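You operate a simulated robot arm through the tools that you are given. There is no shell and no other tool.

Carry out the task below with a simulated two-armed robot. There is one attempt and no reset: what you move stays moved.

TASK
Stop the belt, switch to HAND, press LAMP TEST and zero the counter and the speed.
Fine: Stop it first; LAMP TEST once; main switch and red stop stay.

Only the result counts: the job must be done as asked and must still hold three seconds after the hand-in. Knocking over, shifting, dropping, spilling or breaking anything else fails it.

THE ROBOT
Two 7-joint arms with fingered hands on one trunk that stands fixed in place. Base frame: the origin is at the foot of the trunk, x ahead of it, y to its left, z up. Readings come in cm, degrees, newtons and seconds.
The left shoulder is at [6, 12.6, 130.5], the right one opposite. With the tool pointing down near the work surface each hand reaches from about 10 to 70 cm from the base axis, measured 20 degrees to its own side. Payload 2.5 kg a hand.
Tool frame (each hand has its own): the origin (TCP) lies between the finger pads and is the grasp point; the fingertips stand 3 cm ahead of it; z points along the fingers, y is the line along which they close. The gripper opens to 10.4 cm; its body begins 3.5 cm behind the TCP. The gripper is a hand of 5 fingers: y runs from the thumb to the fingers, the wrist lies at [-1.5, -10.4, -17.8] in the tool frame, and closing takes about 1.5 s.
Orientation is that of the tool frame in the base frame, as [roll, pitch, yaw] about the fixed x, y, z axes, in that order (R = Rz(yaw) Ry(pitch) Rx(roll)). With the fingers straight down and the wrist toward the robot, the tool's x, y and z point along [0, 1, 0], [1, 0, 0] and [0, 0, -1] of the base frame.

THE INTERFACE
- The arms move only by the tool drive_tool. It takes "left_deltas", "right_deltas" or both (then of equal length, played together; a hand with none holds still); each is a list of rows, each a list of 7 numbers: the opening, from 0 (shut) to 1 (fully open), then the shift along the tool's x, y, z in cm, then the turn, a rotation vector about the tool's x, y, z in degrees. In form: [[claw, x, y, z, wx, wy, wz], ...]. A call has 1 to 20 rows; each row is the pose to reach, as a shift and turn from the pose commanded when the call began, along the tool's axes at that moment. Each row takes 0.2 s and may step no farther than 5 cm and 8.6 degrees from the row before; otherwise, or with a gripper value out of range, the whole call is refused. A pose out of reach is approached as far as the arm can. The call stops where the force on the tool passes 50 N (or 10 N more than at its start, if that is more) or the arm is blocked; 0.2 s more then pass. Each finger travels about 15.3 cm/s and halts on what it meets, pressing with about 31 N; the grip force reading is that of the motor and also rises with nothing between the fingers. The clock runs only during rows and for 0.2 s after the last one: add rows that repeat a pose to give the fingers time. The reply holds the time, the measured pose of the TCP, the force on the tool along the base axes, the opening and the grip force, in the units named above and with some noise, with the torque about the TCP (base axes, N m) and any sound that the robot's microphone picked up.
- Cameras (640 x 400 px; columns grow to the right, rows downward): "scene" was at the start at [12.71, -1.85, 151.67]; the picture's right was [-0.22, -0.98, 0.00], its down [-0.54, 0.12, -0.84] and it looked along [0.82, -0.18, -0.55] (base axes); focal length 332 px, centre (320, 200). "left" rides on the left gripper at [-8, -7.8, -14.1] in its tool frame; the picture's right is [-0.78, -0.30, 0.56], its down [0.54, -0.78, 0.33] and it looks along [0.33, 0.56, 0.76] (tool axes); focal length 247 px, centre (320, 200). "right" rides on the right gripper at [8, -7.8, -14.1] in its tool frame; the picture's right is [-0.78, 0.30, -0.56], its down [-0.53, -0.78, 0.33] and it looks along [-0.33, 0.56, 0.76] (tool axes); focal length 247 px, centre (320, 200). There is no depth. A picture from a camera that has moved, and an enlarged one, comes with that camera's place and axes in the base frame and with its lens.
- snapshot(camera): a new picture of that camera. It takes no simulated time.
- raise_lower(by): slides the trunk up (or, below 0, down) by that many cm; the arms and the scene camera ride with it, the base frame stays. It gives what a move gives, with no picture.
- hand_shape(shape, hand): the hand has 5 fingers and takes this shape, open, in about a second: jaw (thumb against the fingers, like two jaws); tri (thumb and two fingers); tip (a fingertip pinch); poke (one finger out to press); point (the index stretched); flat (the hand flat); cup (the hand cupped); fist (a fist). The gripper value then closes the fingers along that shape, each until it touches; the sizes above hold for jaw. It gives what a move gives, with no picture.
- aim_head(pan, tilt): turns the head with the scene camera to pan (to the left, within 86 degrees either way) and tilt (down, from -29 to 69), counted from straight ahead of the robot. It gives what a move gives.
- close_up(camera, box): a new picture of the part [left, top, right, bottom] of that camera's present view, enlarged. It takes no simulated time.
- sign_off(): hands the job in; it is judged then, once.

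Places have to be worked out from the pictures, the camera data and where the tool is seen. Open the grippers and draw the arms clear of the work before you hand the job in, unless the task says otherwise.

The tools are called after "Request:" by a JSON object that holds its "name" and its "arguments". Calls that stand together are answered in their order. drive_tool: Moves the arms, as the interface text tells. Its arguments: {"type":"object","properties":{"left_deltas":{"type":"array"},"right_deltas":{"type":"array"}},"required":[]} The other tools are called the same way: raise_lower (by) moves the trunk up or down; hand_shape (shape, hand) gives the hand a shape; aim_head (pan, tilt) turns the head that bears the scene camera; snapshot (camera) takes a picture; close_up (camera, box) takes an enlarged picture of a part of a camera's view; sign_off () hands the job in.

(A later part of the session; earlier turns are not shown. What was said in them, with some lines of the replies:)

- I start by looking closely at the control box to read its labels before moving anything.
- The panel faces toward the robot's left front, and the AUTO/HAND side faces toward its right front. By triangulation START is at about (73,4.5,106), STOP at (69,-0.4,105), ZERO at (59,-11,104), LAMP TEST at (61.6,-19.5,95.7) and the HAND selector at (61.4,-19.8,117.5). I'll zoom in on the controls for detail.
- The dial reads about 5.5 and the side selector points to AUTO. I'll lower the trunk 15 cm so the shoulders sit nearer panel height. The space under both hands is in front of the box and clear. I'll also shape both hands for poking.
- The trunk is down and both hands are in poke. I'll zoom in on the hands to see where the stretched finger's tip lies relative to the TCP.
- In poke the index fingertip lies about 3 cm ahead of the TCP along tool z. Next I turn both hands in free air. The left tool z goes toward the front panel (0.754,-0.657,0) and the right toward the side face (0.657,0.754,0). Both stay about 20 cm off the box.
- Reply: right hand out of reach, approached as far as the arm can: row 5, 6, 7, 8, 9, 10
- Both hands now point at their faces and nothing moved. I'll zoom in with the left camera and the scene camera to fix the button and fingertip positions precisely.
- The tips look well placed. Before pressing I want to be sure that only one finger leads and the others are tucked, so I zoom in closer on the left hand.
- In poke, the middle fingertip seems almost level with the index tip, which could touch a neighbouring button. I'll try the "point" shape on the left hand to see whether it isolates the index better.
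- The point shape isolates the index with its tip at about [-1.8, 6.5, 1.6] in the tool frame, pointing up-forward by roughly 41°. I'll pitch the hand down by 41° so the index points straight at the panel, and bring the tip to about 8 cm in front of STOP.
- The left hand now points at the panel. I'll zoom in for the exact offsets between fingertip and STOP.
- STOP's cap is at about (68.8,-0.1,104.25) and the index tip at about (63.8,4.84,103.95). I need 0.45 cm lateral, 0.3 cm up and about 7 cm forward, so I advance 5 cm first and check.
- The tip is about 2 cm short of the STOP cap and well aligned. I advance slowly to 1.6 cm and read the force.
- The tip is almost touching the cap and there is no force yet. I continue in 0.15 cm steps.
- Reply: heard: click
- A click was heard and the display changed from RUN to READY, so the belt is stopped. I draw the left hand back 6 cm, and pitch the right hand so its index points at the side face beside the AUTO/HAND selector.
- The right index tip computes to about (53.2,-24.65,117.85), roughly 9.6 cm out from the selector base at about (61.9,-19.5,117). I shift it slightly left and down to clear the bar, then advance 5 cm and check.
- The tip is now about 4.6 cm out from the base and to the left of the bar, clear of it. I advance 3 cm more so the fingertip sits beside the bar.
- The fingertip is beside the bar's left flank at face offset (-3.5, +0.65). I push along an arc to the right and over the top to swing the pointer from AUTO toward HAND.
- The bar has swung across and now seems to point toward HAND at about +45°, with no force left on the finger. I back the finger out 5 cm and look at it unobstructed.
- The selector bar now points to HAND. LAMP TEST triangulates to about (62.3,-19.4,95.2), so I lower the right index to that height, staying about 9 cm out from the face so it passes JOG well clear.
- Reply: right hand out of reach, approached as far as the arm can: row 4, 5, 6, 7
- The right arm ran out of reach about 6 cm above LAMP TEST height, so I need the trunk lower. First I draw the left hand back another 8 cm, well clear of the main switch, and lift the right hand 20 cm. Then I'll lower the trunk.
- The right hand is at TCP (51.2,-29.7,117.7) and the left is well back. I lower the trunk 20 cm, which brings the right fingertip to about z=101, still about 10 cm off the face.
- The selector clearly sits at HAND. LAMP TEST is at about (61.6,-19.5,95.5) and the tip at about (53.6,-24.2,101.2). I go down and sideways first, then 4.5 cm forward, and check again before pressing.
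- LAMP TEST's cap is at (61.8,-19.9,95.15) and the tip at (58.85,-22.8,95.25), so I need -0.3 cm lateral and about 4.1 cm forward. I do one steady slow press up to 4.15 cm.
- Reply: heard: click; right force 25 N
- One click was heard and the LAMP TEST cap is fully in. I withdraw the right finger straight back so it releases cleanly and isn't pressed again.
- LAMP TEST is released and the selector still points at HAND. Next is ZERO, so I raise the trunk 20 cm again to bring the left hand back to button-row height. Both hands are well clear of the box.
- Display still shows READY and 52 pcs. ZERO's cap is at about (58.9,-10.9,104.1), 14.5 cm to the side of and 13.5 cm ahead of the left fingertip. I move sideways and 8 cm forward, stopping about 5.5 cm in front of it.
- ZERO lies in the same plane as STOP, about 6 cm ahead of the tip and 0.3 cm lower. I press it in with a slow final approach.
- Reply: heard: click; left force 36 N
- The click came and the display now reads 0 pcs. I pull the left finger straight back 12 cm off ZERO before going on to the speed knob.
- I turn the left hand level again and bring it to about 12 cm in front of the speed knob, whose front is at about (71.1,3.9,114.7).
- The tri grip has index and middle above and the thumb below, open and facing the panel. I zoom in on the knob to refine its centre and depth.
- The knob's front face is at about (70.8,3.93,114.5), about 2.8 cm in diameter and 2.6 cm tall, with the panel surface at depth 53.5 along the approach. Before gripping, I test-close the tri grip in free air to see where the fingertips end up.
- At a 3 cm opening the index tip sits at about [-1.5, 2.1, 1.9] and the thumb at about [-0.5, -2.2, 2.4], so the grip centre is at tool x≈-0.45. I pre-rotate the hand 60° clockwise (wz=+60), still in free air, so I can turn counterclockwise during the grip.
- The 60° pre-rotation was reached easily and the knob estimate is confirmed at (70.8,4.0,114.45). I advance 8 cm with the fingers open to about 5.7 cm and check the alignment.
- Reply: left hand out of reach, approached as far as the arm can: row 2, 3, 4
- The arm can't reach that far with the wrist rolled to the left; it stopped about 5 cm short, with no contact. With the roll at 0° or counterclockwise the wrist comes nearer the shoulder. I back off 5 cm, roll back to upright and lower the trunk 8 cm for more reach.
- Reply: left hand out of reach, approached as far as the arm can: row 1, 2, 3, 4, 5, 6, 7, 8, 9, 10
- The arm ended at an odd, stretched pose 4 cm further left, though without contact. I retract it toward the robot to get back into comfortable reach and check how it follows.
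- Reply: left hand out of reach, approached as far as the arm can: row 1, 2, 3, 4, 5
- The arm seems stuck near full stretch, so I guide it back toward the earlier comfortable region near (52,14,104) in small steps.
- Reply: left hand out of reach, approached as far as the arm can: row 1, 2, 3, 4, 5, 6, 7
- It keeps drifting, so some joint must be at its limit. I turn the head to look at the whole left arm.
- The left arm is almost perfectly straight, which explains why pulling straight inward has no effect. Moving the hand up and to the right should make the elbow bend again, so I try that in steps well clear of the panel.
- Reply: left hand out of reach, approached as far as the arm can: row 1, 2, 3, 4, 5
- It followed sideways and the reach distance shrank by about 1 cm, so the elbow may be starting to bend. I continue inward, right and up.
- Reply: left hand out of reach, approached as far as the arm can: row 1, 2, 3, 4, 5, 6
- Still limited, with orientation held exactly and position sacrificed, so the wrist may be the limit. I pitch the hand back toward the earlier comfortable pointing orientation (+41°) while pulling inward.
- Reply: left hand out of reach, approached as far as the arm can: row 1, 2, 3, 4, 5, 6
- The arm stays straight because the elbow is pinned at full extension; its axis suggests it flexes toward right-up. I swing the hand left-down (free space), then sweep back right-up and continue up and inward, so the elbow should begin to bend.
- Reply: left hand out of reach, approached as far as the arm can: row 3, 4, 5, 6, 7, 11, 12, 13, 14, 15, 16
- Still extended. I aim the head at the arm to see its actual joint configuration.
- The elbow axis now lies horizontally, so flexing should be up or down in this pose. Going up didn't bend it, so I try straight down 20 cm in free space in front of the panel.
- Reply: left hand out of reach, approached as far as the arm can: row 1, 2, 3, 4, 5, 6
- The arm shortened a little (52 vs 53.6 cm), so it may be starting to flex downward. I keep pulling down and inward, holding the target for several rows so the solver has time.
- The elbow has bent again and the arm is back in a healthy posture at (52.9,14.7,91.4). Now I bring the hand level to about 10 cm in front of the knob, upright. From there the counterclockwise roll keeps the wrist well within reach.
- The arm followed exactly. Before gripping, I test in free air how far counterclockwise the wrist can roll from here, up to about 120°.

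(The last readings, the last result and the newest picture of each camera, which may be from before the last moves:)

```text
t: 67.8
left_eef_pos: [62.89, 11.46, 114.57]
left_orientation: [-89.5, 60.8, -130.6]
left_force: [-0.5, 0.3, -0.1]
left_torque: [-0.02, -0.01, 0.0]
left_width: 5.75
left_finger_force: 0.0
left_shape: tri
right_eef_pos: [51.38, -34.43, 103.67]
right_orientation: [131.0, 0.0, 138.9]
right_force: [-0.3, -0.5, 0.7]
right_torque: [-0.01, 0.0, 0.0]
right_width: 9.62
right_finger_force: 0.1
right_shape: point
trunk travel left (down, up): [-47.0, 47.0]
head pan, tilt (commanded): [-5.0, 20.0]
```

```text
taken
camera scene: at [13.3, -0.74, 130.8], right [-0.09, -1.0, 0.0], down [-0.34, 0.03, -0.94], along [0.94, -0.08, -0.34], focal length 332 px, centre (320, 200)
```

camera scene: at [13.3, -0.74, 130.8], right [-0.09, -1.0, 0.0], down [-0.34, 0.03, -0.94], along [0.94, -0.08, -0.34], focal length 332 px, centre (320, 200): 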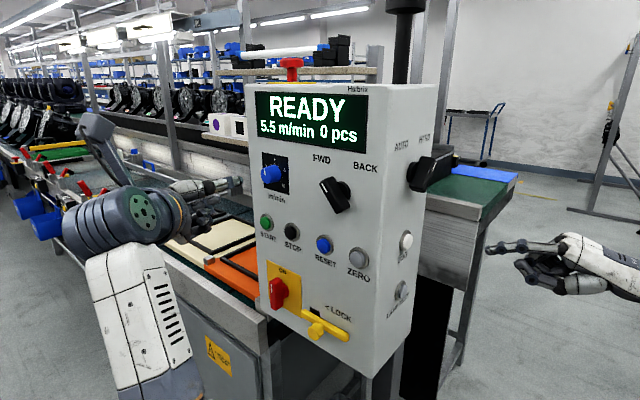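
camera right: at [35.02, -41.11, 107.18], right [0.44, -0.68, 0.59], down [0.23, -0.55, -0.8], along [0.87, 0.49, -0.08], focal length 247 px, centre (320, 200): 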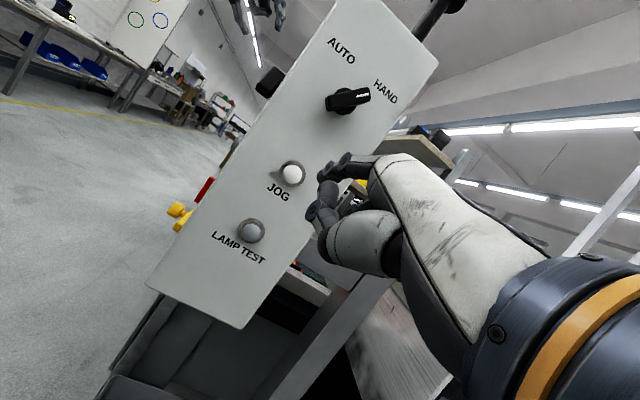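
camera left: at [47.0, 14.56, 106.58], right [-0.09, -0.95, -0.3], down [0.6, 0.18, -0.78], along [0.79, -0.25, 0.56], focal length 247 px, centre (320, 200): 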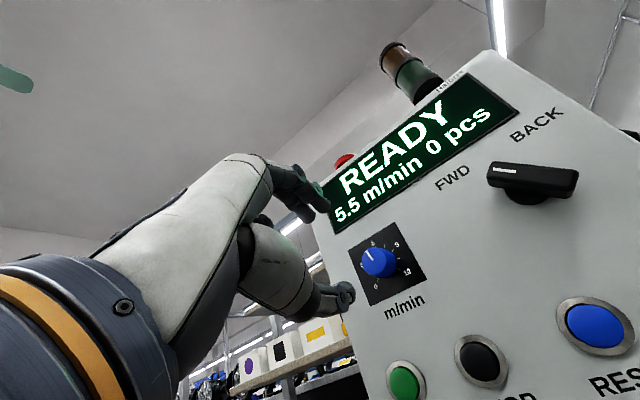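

The full roll to -119° works without any reach warning. I roll back to upright so I can grip and turn.

Request:
{"name": "drive_tool", "arguments": {"left_deltas": [[0.55, 0, 0, 0, 0, 0, 8.5], [0.55, 0, 0, 0, 0, 0, 17], [0.55, 0, 0, 0, 0, 0, 25.5], [0.55, 0, 0, 0, 0, 0, 34], [0.55, 0, 0, 0, 0, 0, 42.5], [0.55, 0, 0, 0, 0, 0, 51], [0.55, 0, 0, 0, 0, 0, 59.5], [0.55, 0, 0, 0, 0, 0, 68], [0.55, 0, 0, 0, 0, 0, 76.5], [0.55, 0, 0, 0, 0, 0, 85], [0.55, 0, 0, 0, 0, 0, 93.5], [0.55, 0, 0, 0, 0, 0, 102], [0.55, 0, 0, 0, 0, 0, 110.5], [0.55, 0, 0, 0, 0, 0, 119], [0.55, 0, 0, 0, 0, 0, 119]]}}

Request:
{"name": "close_up", "arguments": {"camera": "scene", "box": [120, 120, 320, 245]}}

Request:
{"name": "close_up", "arguments": {"camera": "left", "box": [240, 150, 440, 320]}}

```text
t: 71.0
left_eef_pos: [63.0, 11.33, 114.38]
left_orientation: [89.9, -0.2, 49.0]
left_force: [0.0, -0.1, 0.4]
left_torque: [0.0, 0.0, 0.0]
left_width: 5.71
left_finger_force: 0.0
left_shape: tri
right_eef_pos: [51.46, -34.45, 103.69]
right_orientation: [131.1, 0.0, 139.1]
right_force: [0.0, 0.4, -0.3]
right_torque: [0.01, -0.01, -0.01]
right_width: 9.62
right_finger_force: 0.0
right_shape: point
trunk travel left (down, up): [-47.0, 47.0]
head pan, tilt (commanded): [-5.0, 20.0]
```

```text
3.20 times, centred on (220, 182) of scene
camera zoom: at [13.31, -0.73, 130.8], right [-0.09, -1.0, 0.0], down [-0.34, 0.03, -0.94], along [0.94, -0.08, -0.34], focal length 1062 px, centre (640, 256)
```

zoom: 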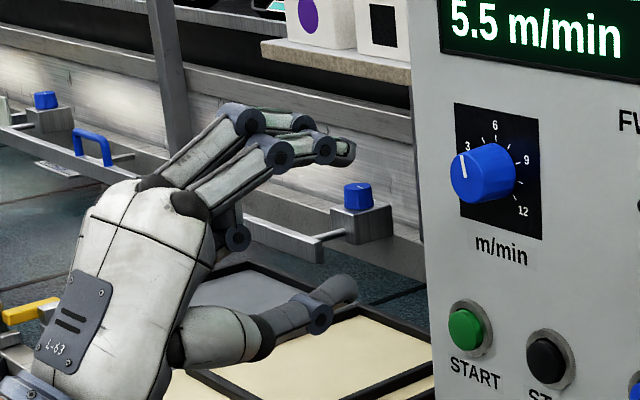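

```text
2.35 times, centred on (340, 235) of left
camera zoom: at [46.98, 14.62, 106.57], right [-0.09, -0.95, -0.3], down [0.6, 0.19, -0.77], along [0.79, -0.25, 0.56], focal length 581 px, centre (273, 118)
```

zoom: 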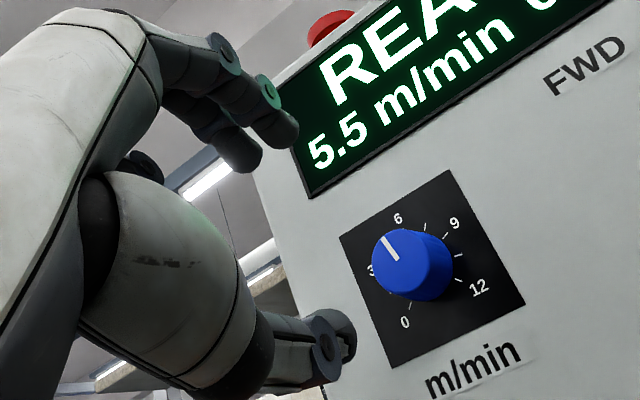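

The hand is upright and aligned with the knob (lateral 49.9 vs knob 49.4+0.45, height 114.4). I advance 7 cm and check that the fingers straddle it.

Request:
{"name": "drive_tool", "arguments": {"left_deltas": [[0.55, 0, 0, 2.5, 0, 0, 0], [0.55, 0, 0, 5, 0, 0, 0], [0.55, 0, 0, 7, 0, 0, 0], [0.55, 0, 0, 7, 0, 0, 0]]}}

Request:
{"name": "close_up", "arguments": {"camera": "scene", "box": [190, 120, 350, 220]}}

Request:
{"name": "close_up", "arguments": {"camera": "left", "box": [240, 150, 440, 320]}}

```text
t: 72.0
left_eef_pos: [68.11, 6.77, 114.41]
left_orientation: [89.9, -0.1, 49.0]
left_force: [0.0, 0.6, -0.4]
left_torque: [0.0, -0.01, 0.01]
left_width: 5.7
left_finger_force: 0.0
left_shape: tri
right_eef_pos: [51.35, -34.48, 103.73]
right_orientation: [131.1, 0.0, 139.1]
right_force: [-0.6, 0.4, 0.7]
right_torque: [-0.02, 0.01, -0.01]
right_width: 9.59
right_finger_force: 0.1
right_shape: point
trunk travel left (down, up): [-47.0, 47.0]
head pan, tilt (commanded): [-5.0, 20.0]
```

```text
4.00 times, centred on (270, 170) of scene
camera zoom: at [13.31, -0.74, 130.8], right [-0.09, -1.0, 0.0], down [-0.34, 0.03, -0.94], along [0.94, -0.08, -0.34], focal length 1327 px, centre (520, 320)
```

zoom: 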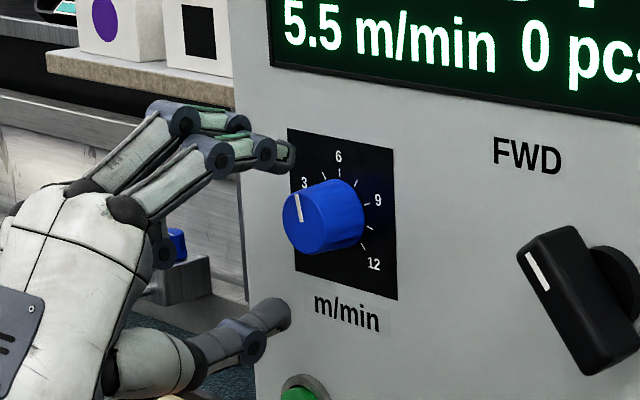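

```text
2.35 times, centred on (340, 235) of left
camera zoom: at [52.26, 9.98, 106.57], right [-0.09, -0.95, -0.3], down [0.6, 0.19, -0.77], along [0.79, -0.25, 0.56], focal length 581 px, centre (273, 118)
```

zoom: 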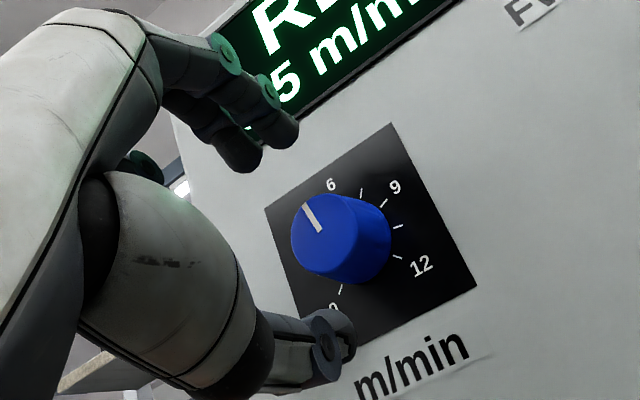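

The fingers straddle the knob well. I go in the last 2.9 cm, then check the force.

Request:
{"name": "drive_tool", "arguments": {"left_deltas": [[0.55, 0, 0, 1.0, 0, 0, 0], [0.55, 0, 0, 2.0, 0, 0, 0], [0.55, 0, 0, 2.9, 0, 0, 0], [0.55, 0, 0, 2.9, 0, 0, 0]]}}

Request:
{"name": "close_up", "arguments": {"camera": "scene", "box": [190, 120, 350, 220]}}

Request:
{"name": "close_up", "arguments": {"camera": "left", "box": [240, 150, 440, 320]}}

```text
t: 73.0
left_eef_pos: [70.46, 4.82, 114.4]
left_orientation: [89.9, -0.1, 49.0]
left_force: [-0.2, 0.5, -1.0]
left_torque: [0.0, -0.01, -0.02]
left_width: 5.72
left_finger_force: 0.1
left_shape: tri
right_eef_pos: [51.44, -34.49, 103.67]
right_orientation: [131.0, 0.1, 139.0]
right_force: [-0.1, -1.0, 0.0]
right_torque: [-0.01, -0.01, -0.03]
right_width: 9.61
right_finger_force: 0.1
right_shape: point
trunk travel left (down, up): [-47.0, 47.0]
head pan, tilt (commanded): [-5.0, 20.0]
```

```text
4.00 times, centred on (270, 170) of scene
camera zoom: at [13.31, -0.74, 130.8], right [-0.09, -1.0, 0.0], down [-0.34, 0.03, -0.94], along [0.94, -0.08, -0.34], focal length 1327 px, centre (520, 320)
```

zoom: 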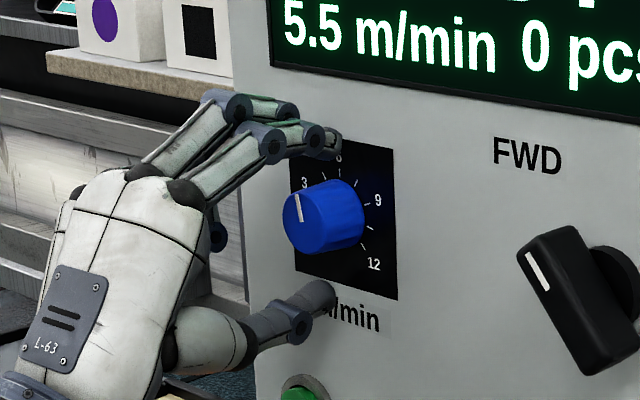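

```text
2.35 times, centred on (340, 235) of left
camera zoom: at [54.4, 8.09, 106.64], right [-0.09, -0.95, -0.3], down [0.6, 0.19, -0.78], along [0.79, -0.25, 0.56], focal length 581 px, centre (273, 118)
```

zoom: 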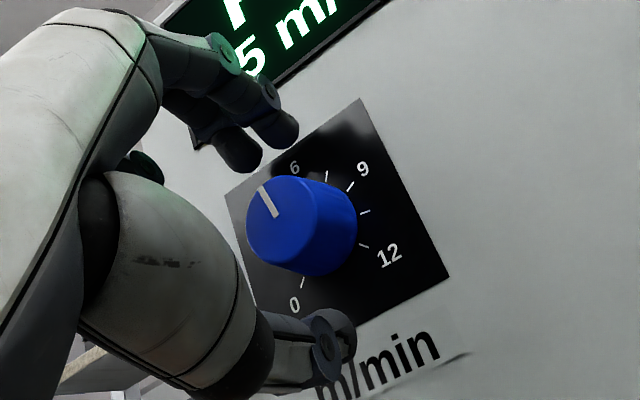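

No contact force, and the fingertips sit beside the knob's flank. I close the grip on the knob.

Request:
{"name": "drive_tool", "arguments": {"left_deltas": [[0.4, 0, 0, 0, 0, 0, 0], [0.3, 0, 0, 0, 0, 0, 0], [0.2, 0, 0, 0, 0, 0, 0], [0.1, 0, 0, 0, 0, 0, 0], [0.1, 0, 0, 0, 0, 0, 0], [0.1, 0, 0, 0, 0, 0, 0], [0.1, 0, 0, 0, 0, 0, 0]]}}

Request:
{"name": "close_up", "arguments": {"camera": "scene", "box": [190, 120, 350, 220]}}

Request:
{"name": "close_up", "arguments": {"camera": "left", "box": [240, 150, 440, 320]}}

```text
t: 74.7
left_eef_pos: [70.34, 4.82, 114.46]
left_orientation: [89.9, -0.1, 48.9]
left_force: [0.8, -0.5, -1.5]
left_torque: [-0.05, 0.02, -0.02]
left_width: 2.06
left_finger_force: 31.4
left_shape: tri
right_eef_pos: [51.34, -34.56, 103.73]
right_orientation: [131.1, 0.0, 139.1]
right_force: [0.4, 0.8, -0.4]
right_torque: [-0.02, 0.0, -0.01]
right_width: 9.61
right_finger_force: 0.0
right_shape: point
trunk travel left (down, up): [-47.0, 47.0]
head pan, tilt (commanded): [-5.0, 20.0]
```

```text
4.00 times, centred on (270, 170) of scene
camera zoom: at [13.32, -0.74, 130.8], right [-0.09, -1.0, 0.0], down [-0.34, 0.03, -0.94], along [0.94, -0.08, -0.34], focal length 1327 px, centre (520, 320)
```

zoom: 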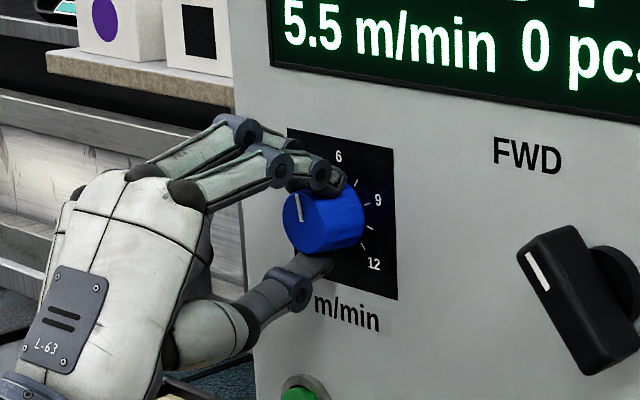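

```text
2.35 times, centred on (340, 235) of left
camera zoom: at [54.4, 8.09, 106.61], right [-0.09, -0.95, -0.3], down [0.6, 0.19, -0.78], along [0.79, -0.25, 0.56], focal length 581 px, centre (273, 118)
```

zoom: 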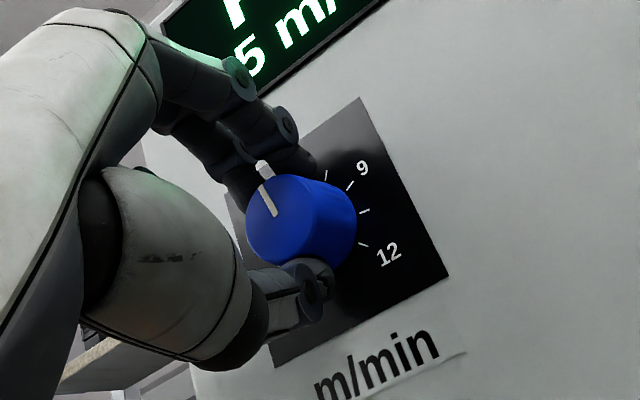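

The grip is firm at 31 N on the knob. I turn it counterclockwise 80° about the knob's own axis.

Request:
{"name": "drive_tool", "arguments": {"left_deltas": [[0.1, -0.004, -0.063, 0, 0, 0, -8], [0.1, -0.017, -0.124, 0, 0, 0, -16], [0.1, -0.039, -0.183, 0, 0, 0, -24], [0.1, -0.068, -0.238, 0, 0, 0, -32], [0.1, -0.105, -0.289, 0, 0, 0, -40], [0.1, -0.149, -0.334, 0, 0, 0, -48], [0.1, -0.198, -0.373, 0, 0, 0, -56], [0.1, -0.253, -0.404, 0, 0, 0, -64], [0.1, -0.311, -0.428, 0, 0, 0, -72], [0.1, -0.372, -0.443, 0, 0, 0, -80], [0.1, -0.372, -0.443, 0, 0, 0, -80]]}}

Request:
{"name": "snapshot", "arguments": {"camera": "scene"}}

Request:
{"name": "close_up", "arguments": {"camera": "scene", "box": [190, 80, 390, 220]}}

Request:
{"name": "snapshot", "arguments": {"camera": "left"}}

```text
t: 77.0
left_eef_pos: [70.13, 4.74, 114.08]
left_orientation: [90.6, 79.4, 49.9]
left_force: [-3.6, -15.5, 3.4]
left_torque: [0.1, -0.01, -0.57]
left_width: 1.99
left_finger_force: 30.9
left_shape: tri
right_eef_pos: [51.33, -34.73, 103.62]
right_orientation: [130.9, 0.1, 138.9]
right_force: [0.2, 0.3, 0.9]
right_torque: [-0.01, 0.02, -0.01]
right_width: 9.6
right_finger_force: 0.0
right_shape: point
trunk travel left (down, up): [-47.0, 47.0]
head pan, tilt (commanded): [-5.0, 20.0]
```

```text
taken
camera scene: at [13.23, -0.97, 130.81], right [-0.09, -1.0, 0.0], down [-0.34, 0.03, -0.94], along [0.94, -0.08, -0.34], focal length 332 px, centre (320, 200)
```

scene: 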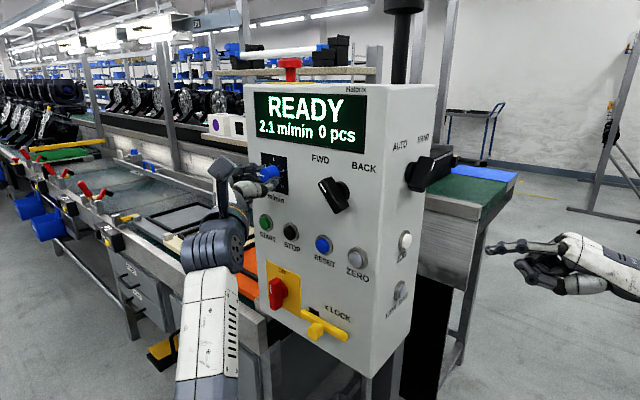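

```text
2.86 times, centred on (290, 150) of scene
camera zoom: at [13.23, -0.97, 130.81], right [-0.09, -1.0, 0.0], down [-0.34, 0.03, -0.94], along [0.94, -0.08, -0.34], focal length 948 px, centre (406, 343)
```

zoom: 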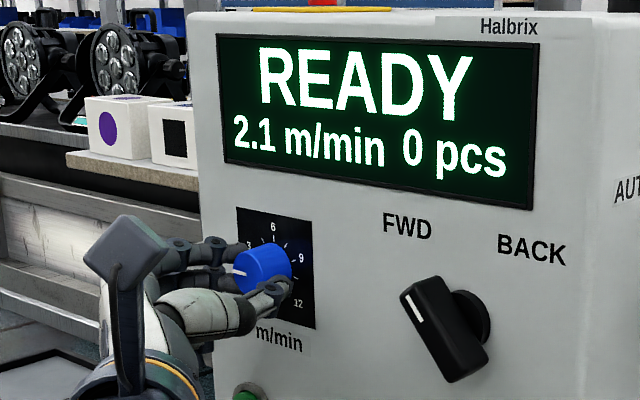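

```text
taken
camera left: at [53.46, 7.08, 120.6], right [0.14, -0.69, 0.71], down [-0.18, -0.72, -0.67], along [0.97, -0.03, -0.23], focal length 247 px, centre (320, 200)
```

left: 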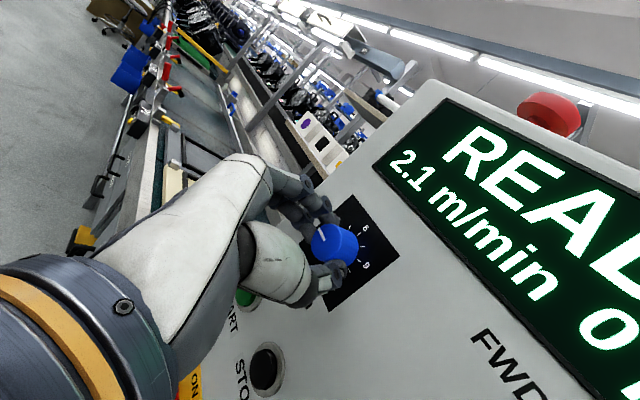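

The display now reads 2.1 m/min, so 80° took off 3.4 and about 50° remain. I continue counterclockwise another 40° with the same grip, easing the slight side load.

Request:
{"name": "drive_tool", "arguments": {"left_deltas": [[0.1, -0.004, -0.09, 0, 0, 0, -8], [0.1, -0.017, -0.18, 0, 0, 0, -16], [0.1, -0.039, -0.26, 0, 0, 0, -24], [0.1, -0.068, -0.33, 0, 0, 0, -32], [0.1, -0.105, -0.39, 0, 0, 0, -40], [0.1, -0.105, -0.39, 0, 0, 0, -40]]}}

Request:
{"name": "close_up", "arguments": {"camera": "scene", "box": [190, 80, 390, 220]}}

Request:
{"name": "snapshot", "arguments": {"camera": "left"}}

```text
t: 78.5
left_eef_pos: [69.86, 4.49, 114.08]
left_orientation: [-89.3, 60.0, -130.4]
left_force: [3.0, 4.4, 7.5]
left_torque: [0.0, -0.07, 0.07]
left_width: 2.01
left_finger_force: 31.0
left_shape: tri
right_eef_pos: [51.26, -34.34, 103.98]
right_orientation: [131.1, 0.0, 139.1]
right_force: [0.0, -0.4, 0.1]
right_torque: [0.0, 0.03, 0.02]
right_width: 9.58
right_finger_force: 0.1
right_shape: point
trunk travel left (down, up): [-47.0, 47.0]
head pan, tilt (commanded): [-5.0, 20.0]
```

```text
2.86 times, centred on (290, 150) of scene
camera zoom: at [13.26, -0.68, 130.81], right [-0.09, -1.0, 0.0], down [-0.34, 0.03, -0.94], along [0.94, -0.08, -0.34], focal length 948 px, centre (406, 343)
```

zoom: 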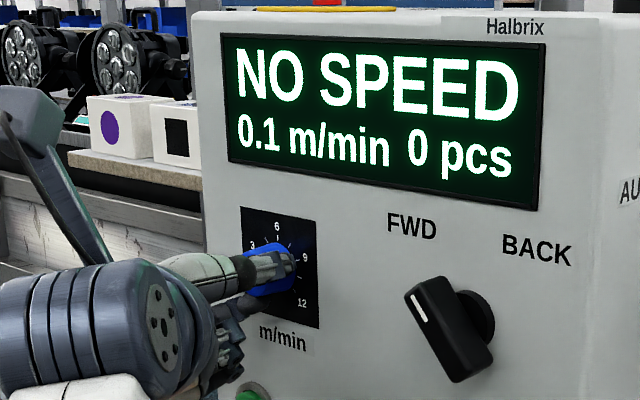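

```text
taken
camera left: at [57.26, 11.62, 124.89], right [0.5, -0.26, 0.82], down [-0.37, -0.93, -0.07], along [0.78, -0.26, -0.56], focal length 247 px, centre (320, 200)
```

left: 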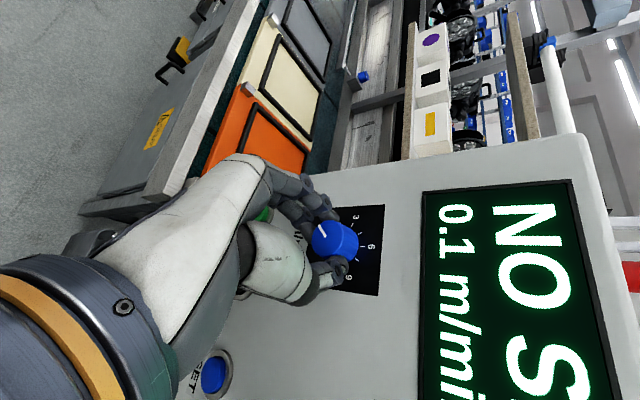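

It reads 0.1 m/min and "NO SPEED". I turn a little further, another 10° to the stop.

Request:
{"name": "drive_tool", "arguments": {"left_deltas": [[0.1, -0.002, -0.03, 0, 0, 0, -4], [0.1, -0.005, -0.06, 0, 0, 0, -8], [0.1, -0.008, -0.08, 0, 0, 0, -11], [0.1, -0.008, -0.08, 0, 0, 0, -11]]}}

Request:
{"name": "close_up", "arguments": {"camera": "scene", "box": [190, 80, 390, 220]}}

Request:
{"name": "close_up", "arguments": {"camera": "left", "box": [250, 160, 470, 330]}}

```text
t: 79.5
left_eef_pos: [69.8, 4.31, 114.35]
left_orientation: [-89.4, 49.3, -130.4]
left_force: [6.3, 4.9, 10.8]
left_torque: [0.09, -0.29, 0.16]
left_width: 2.03
left_finger_force: 31.2
left_shape: tri
right_eef_pos: [51.38, -34.5, 103.89]
right_orientation: [131.2, 0.1, 139.0]
right_force: [-0.4, -0.1, 0.2]
right_torque: [-0.02, -0.02, 0.04]
right_width: 9.62
right_finger_force: 0.1
right_shape: point
trunk travel left (down, up): [-47.0, 47.0]
head pan, tilt (commanded): [-5.0, 20.0]
```

```text
2.86 times, centred on (290, 150) of scene
camera zoom: at [13.27, -0.67, 130.81], right [-0.09, -1.0, 0.0], down [-0.34, 0.03, -0.94], along [0.94, -0.08, -0.34], focal length 948 px, centre (406, 343)
```

zoom: 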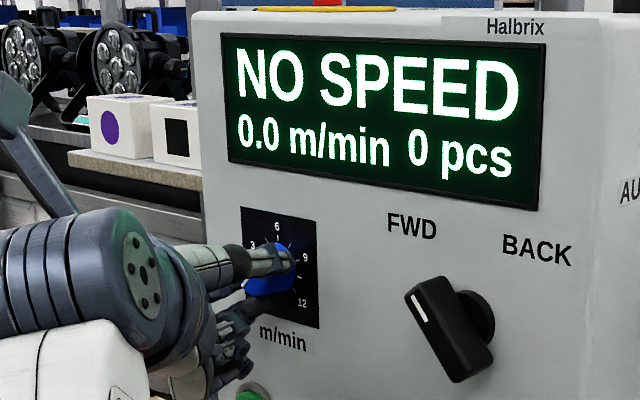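

```text
2.35 times, centred on (360, 245) of left
camera zoom: at [58.6, 13.18, 125.31], right [0.6, -0.15, 0.78], down [-0.36, -0.93, 0.11], along [0.71, -0.35, -0.61], focal length 581 px, centre (226, 94)
```

zoom: 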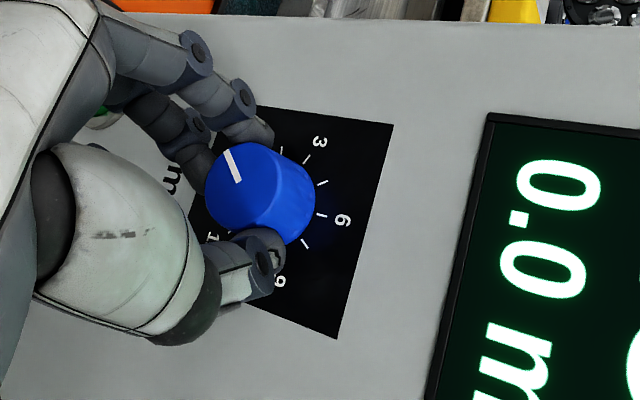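

Speed reads 0.0 m/min and the torque rose slightly, so the knob is at its end stop. I open the fingers without turning back.

Request:
{"name": "drive_tool", "arguments": {"left_deltas": [[0.3, 0, 0, 0, 0, 0, 0], [0.45, 0, 0, 0, 0, 0, 0], [0.6, 0, 0, 0, 0, 0, 0], [0.6, 0, 0, 0, 0, 0, 0], [0.6, 0, 0, 0, 0, 0, 0], [0.6, 0, 0, 0, 0, 0, 0]]}}

Request:
{"name": "close_up", "arguments": {"camera": "scene", "box": [190, 80, 390, 220]}}

Request:
{"name": "close_up", "arguments": {"camera": "left", "box": [250, 160, 470, 330]}}

```text
t: 80.8
left_eef_pos: [69.87, 4.33, 114.15]
left_orientation: [-89.8, 49.1, -130.9]
left_force: [-0.4, 0.7, -0.5]
left_torque: [0.01, 0.01, 0.0]
left_width: 6.2
left_finger_force: 0.0
left_shape: tri
right_eef_pos: [51.4, -34.49, 103.63]
right_orientation: [131.1, 0.0, 139.1]
right_force: [1.1, -0.1, -0.2]
right_torque: [0.0, 0.02, -0.05]
right_width: 9.58
right_finger_force: 0.1
right_shape: point
trunk travel left (down, up): [-47.0, 47.0]
head pan, tilt (commanded): [-5.0, 20.0]
```

```text
2.86 times, centred on (290, 150) of scene
camera zoom: at [13.31, -0.73, 130.8], right [-0.09, -1.0, 0.0], down [-0.34, 0.03, -0.94], along [0.94, -0.08, -0.34], focal length 948 px, centre (406, 343)
```

zoom: 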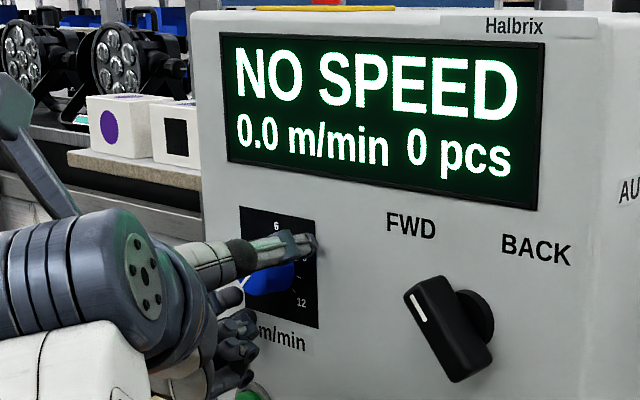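

```text
2.35 times, centred on (360, 245) of left
camera zoom: at [58.67, 13.05, 125.21], right [0.61, -0.15, 0.78], down [-0.36, -0.93, 0.11], along [0.71, -0.35, -0.61], focal length 581 px, centre (226, 94)
```

zoom: 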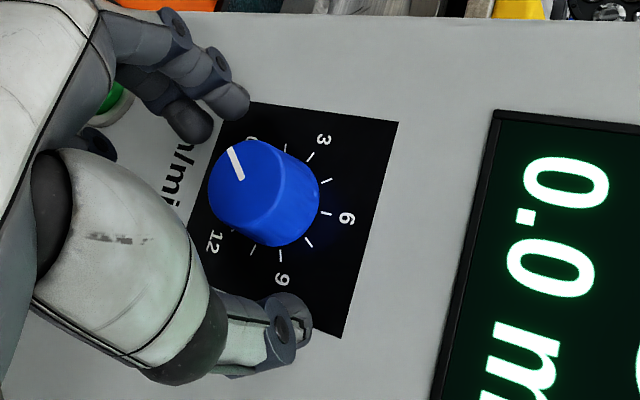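

The fingers are free and the knob pointer sits at 0. I withdraw straight back from the panel.

Request:
{"name": "drive_tool", "arguments": {"left_deltas": [[0.6, 0, 0, -1.5, 0, 0, 0], [0.6, 0, 0, -4, 0, 0, 0], [0.6, 0, 0, -7, 0, 0, 0], [0.6, 0, 0, -10, 0, 0, 0], [0.6, 0, 0, -12, 0, 0, 0], [0.6, 0, 0, -12, 0, 0, 0]]}}

Request:
{"name": "snapshot", "arguments": {"camera": "scene"}}

Request:
{"name": "snapshot", "arguments": {"camera": "right"}}

```text
t: 82.2
left_eef_pos: [60.83, 12.24, 113.88]
left_orientation: [-89.8, 49.2, -130.9]
left_force: [-0.3, 0.0, 0.0]
left_torque: [-0.03, 0.03, 0.01]
left_width: 6.2
left_finger_force: 0.1
left_shape: tri
right_eef_pos: [51.3, -34.38, 103.77]
right_orientation: [131.2, 0.1, 139.0]
right_force: [-0.2, 0.6, -0.3]
right_torque: [0.02, -0.02, -0.01]
right_width: 9.63
right_finger_force: 0.0
right_shape: point
trunk travel left (down, up): [-47.0, 47.0]
head pan, tilt (commanded): [-5.0, 20.0]
```

```text
taken
camera scene: at [13.31, -0.73, 130.8], right [-0.09, -1.0, 0.0], down [-0.34, 0.03, -0.94], along [0.94, -0.08, -0.34], focal length 332 px, centre (320, 200)
```

scene: 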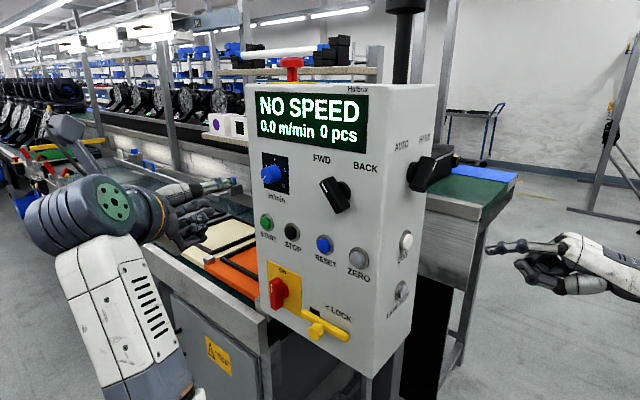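

```text
taken
camera right: at [35.01, -41.11, 107.18], right [0.44, -0.68, 0.59], down [0.23, -0.55, -0.8], along [0.87, 0.49, -0.08], focal length 247 px, centre (320, 200)
```

right: 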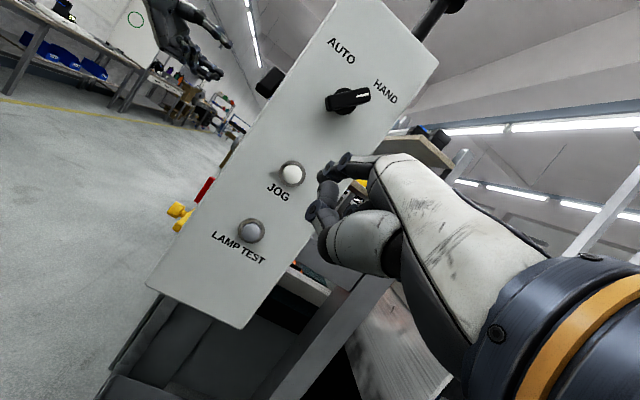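

Display shows NO SPEED, 0.0 m/min, 0 pcs. The selector points to HAND at the mirror angle of its former AUTO detent, and the red stop and main switch are unchanged. I now draw both arms back from the box.

Request:
{"name": "drive_tool", "arguments": {"left_deltas": [[0.6, 0, 0, -3, 0, 0, 8], [0.6, 0, 0, -6, 0, 0, 16], [0.6, 0, 0, -9, 0, 0, 24], [0.6, 0, 0, -12, 0, 0, 32], [0.6, 0, 0, -12, 0, 0, 40], [0.6, 0, 0, -12, 0, 0, 48], [0.6, 0, 0, -12, 0, 0, 56], [0.6, 0, 0, -12, 0, 0, 56]], "right_deltas": [[1, 0, -1.64, -1.88, 0, 0, 0], [1, 0, -3.29, -3.77, 0, 0, 0], [1, 0, -4.93, -5.65, 0, 0, 0], [1, 0, -6.57, -7.54, 0, 0, 0], [1, 0, -6.57, -7.54, 0, 0, 0], [1, 0, -6.57, -7.54, 0, 0, 0], [1, 0, -6.57, -7.54, 0, 0, 0], [1, 0, -6.57, -7.54, 0, 0, 0]]}}

Request:
{"name": "hand_shape", "arguments": {"shape": "jaw", "hand": "left"}}

Request:
{"name": "hand_shape", "arguments": {"shape": "jaw", "hand": "right"}}

Request:
{"name": "snapshot", "arguments": {"camera": "scene"}}

Request:
{"name": "snapshot", "arguments": {"camera": "right"}}

Request:
{"name": "close_up", "arguments": {"camera": "scene", "box": [240, 50, 460, 260]}}

```text
t: 84.0
left_eef_pos: [51.78, 19.94, 114.01]
left_orientation: [89.9, 74.7, 48.9]
left_force: [0.8, -0.4, 0.9]
left_torque: [-0.06, -0.01, -0.02]
left_width: 6.2
left_finger_force: 0.0
left_shape: tri
right_eef_pos: [44.85, -42.05, 103.79]
right_orientation: [131.1, 0.0, 139.2]
right_force: [0.6, 0.1, 0.2]
right_torque: [0.01, 0.02, 0.03]
right_width: 9.6
right_finger_force: 0.0
right_shape: point
trunk travel left (down, up): [-47.0, 47.0]
head pan, tilt (commanded): [-5.0, 20.0]
```

```text
t: 85.0
left_eef_pos: [51.71, 19.96, 114.0]
left_orientation: [89.6, 74.9, 48.6]
left_force: [0.4, 0.7, -0.4]
left_torque: [-0.02, 0.0, 0.03]
left_width: 10.38
left_finger_force: 0.0
left_shape: jaw
right_eef_pos: [44.86, -41.91, 103.62]
right_orientation: [131.0, 0.1, 139.1]
right_force: [-0.4, -0.6, -1.0]
right_torque: [-0.03, 0.02, 0.03]
right_width: 9.61
right_finger_force: 0.1
right_shape: point
trunk travel left (down, up): [-47.0, 47.0]
head pan, tilt (commanded): [-5.0, 20.0]
```

```text
t: 85.8
left_eef_pos: [51.71, 19.95, 114.08]
left_orientation: [89.8, 74.9, 48.9]
left_force: [0.4, 0.6, 0.1]
left_torque: [-0.03, 0.01, 0.02]
left_width: 10.4
left_finger_force: 0.0
left_shape: jaw
right_eef_pos: [44.82, -41.93, 103.64]
right_orientation: [131.1, 0.0, 139.1]
right_force: [0.2, -0.2, -0.1]
right_torque: [0.03, -0.01, -0.01]
right_width: 10.37
right_finger_force: 0.0
right_shape: jaw
trunk travel left (down, up): [-47.0, 47.0]
head pan, tilt (commanded): [-5.0, 20.0]
```

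```text
taken
camera scene: at [13.31, -0.73, 130.8], right [-0.09, -1.0, 0.0], down [-0.34, 0.03, -0.94], along [0.94, -0.08, -0.34], focal length 332 px, centre (320, 200)
```

scene: 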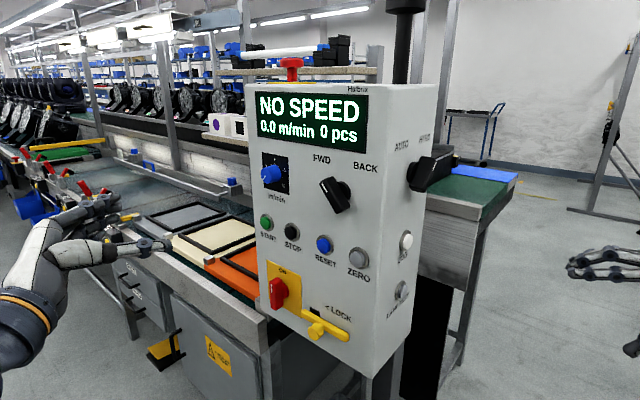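

```text
taken
camera right: at [28.45, -48.65, 107.15], right [0.44, -0.68, 0.59], down [0.23, -0.55, -0.8], along [0.87, 0.49, -0.08], focal length 247 px, centre (320, 200)
```

right: 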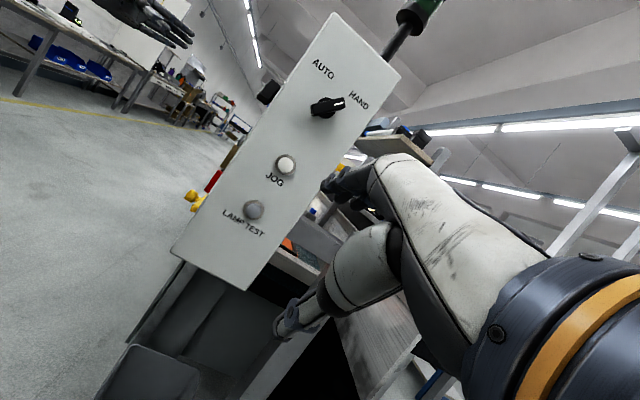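

```text
1.90 times, centred on (350, 155) of scene
camera zoom: at [13.31, -0.73, 130.8], right [-0.09, -1.0, 0.0], down [-0.34, 0.03, -0.94], along [0.94, -0.08, -0.34], focal length 632 px, centre (263, 286)
```

zoom: 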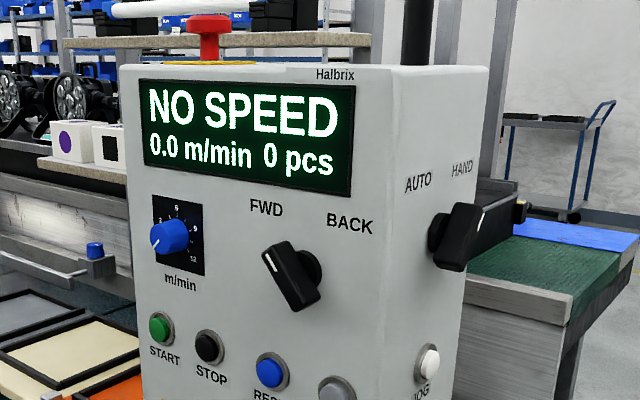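

Every control reads as asked: belt stopped, selector at HAND, LAMP TEST pressed once, counter at 0 pcs and speed at 0.0 m/min. The main switch is ON and the red stop wasn't touched. Both grippers are open and the arms are clear, so I hand in the job.

Request:
{"name": "sign_off", "arguments": {}}

```text
The job is handed in.
```

The job is done and handed in; I haven't seen the judging result. The state at hand-in, from the last pictures and readings:

- **Belt:** I pressed STOP first. The display went from RUN to READY, and it read NO SPEED once the speed reached zero.
- **Mode:** The AUTO/HAND selector points to HAND. The display doesn't show the mode, so I judged this from the pointer angle, which mirrors its former AUTO position.
- **LAMP TEST:** I pressed it once; a single click was heard and the cap went fully in. I didn't see a lamp response.
- **Counter and speed:** The display reads 0 pcs and 0.0 m/min. The speed knob is at its end stop.
- **Main switch and red stop:** I did not touch either one.

While I was setting up to turn the speed knob, the left arm stretched straight and got stuck in front of the panel. I worked it free without any sign of contact. I saw nothing knocked or shifted, and both arms were clear with their grippers open at hand-in.
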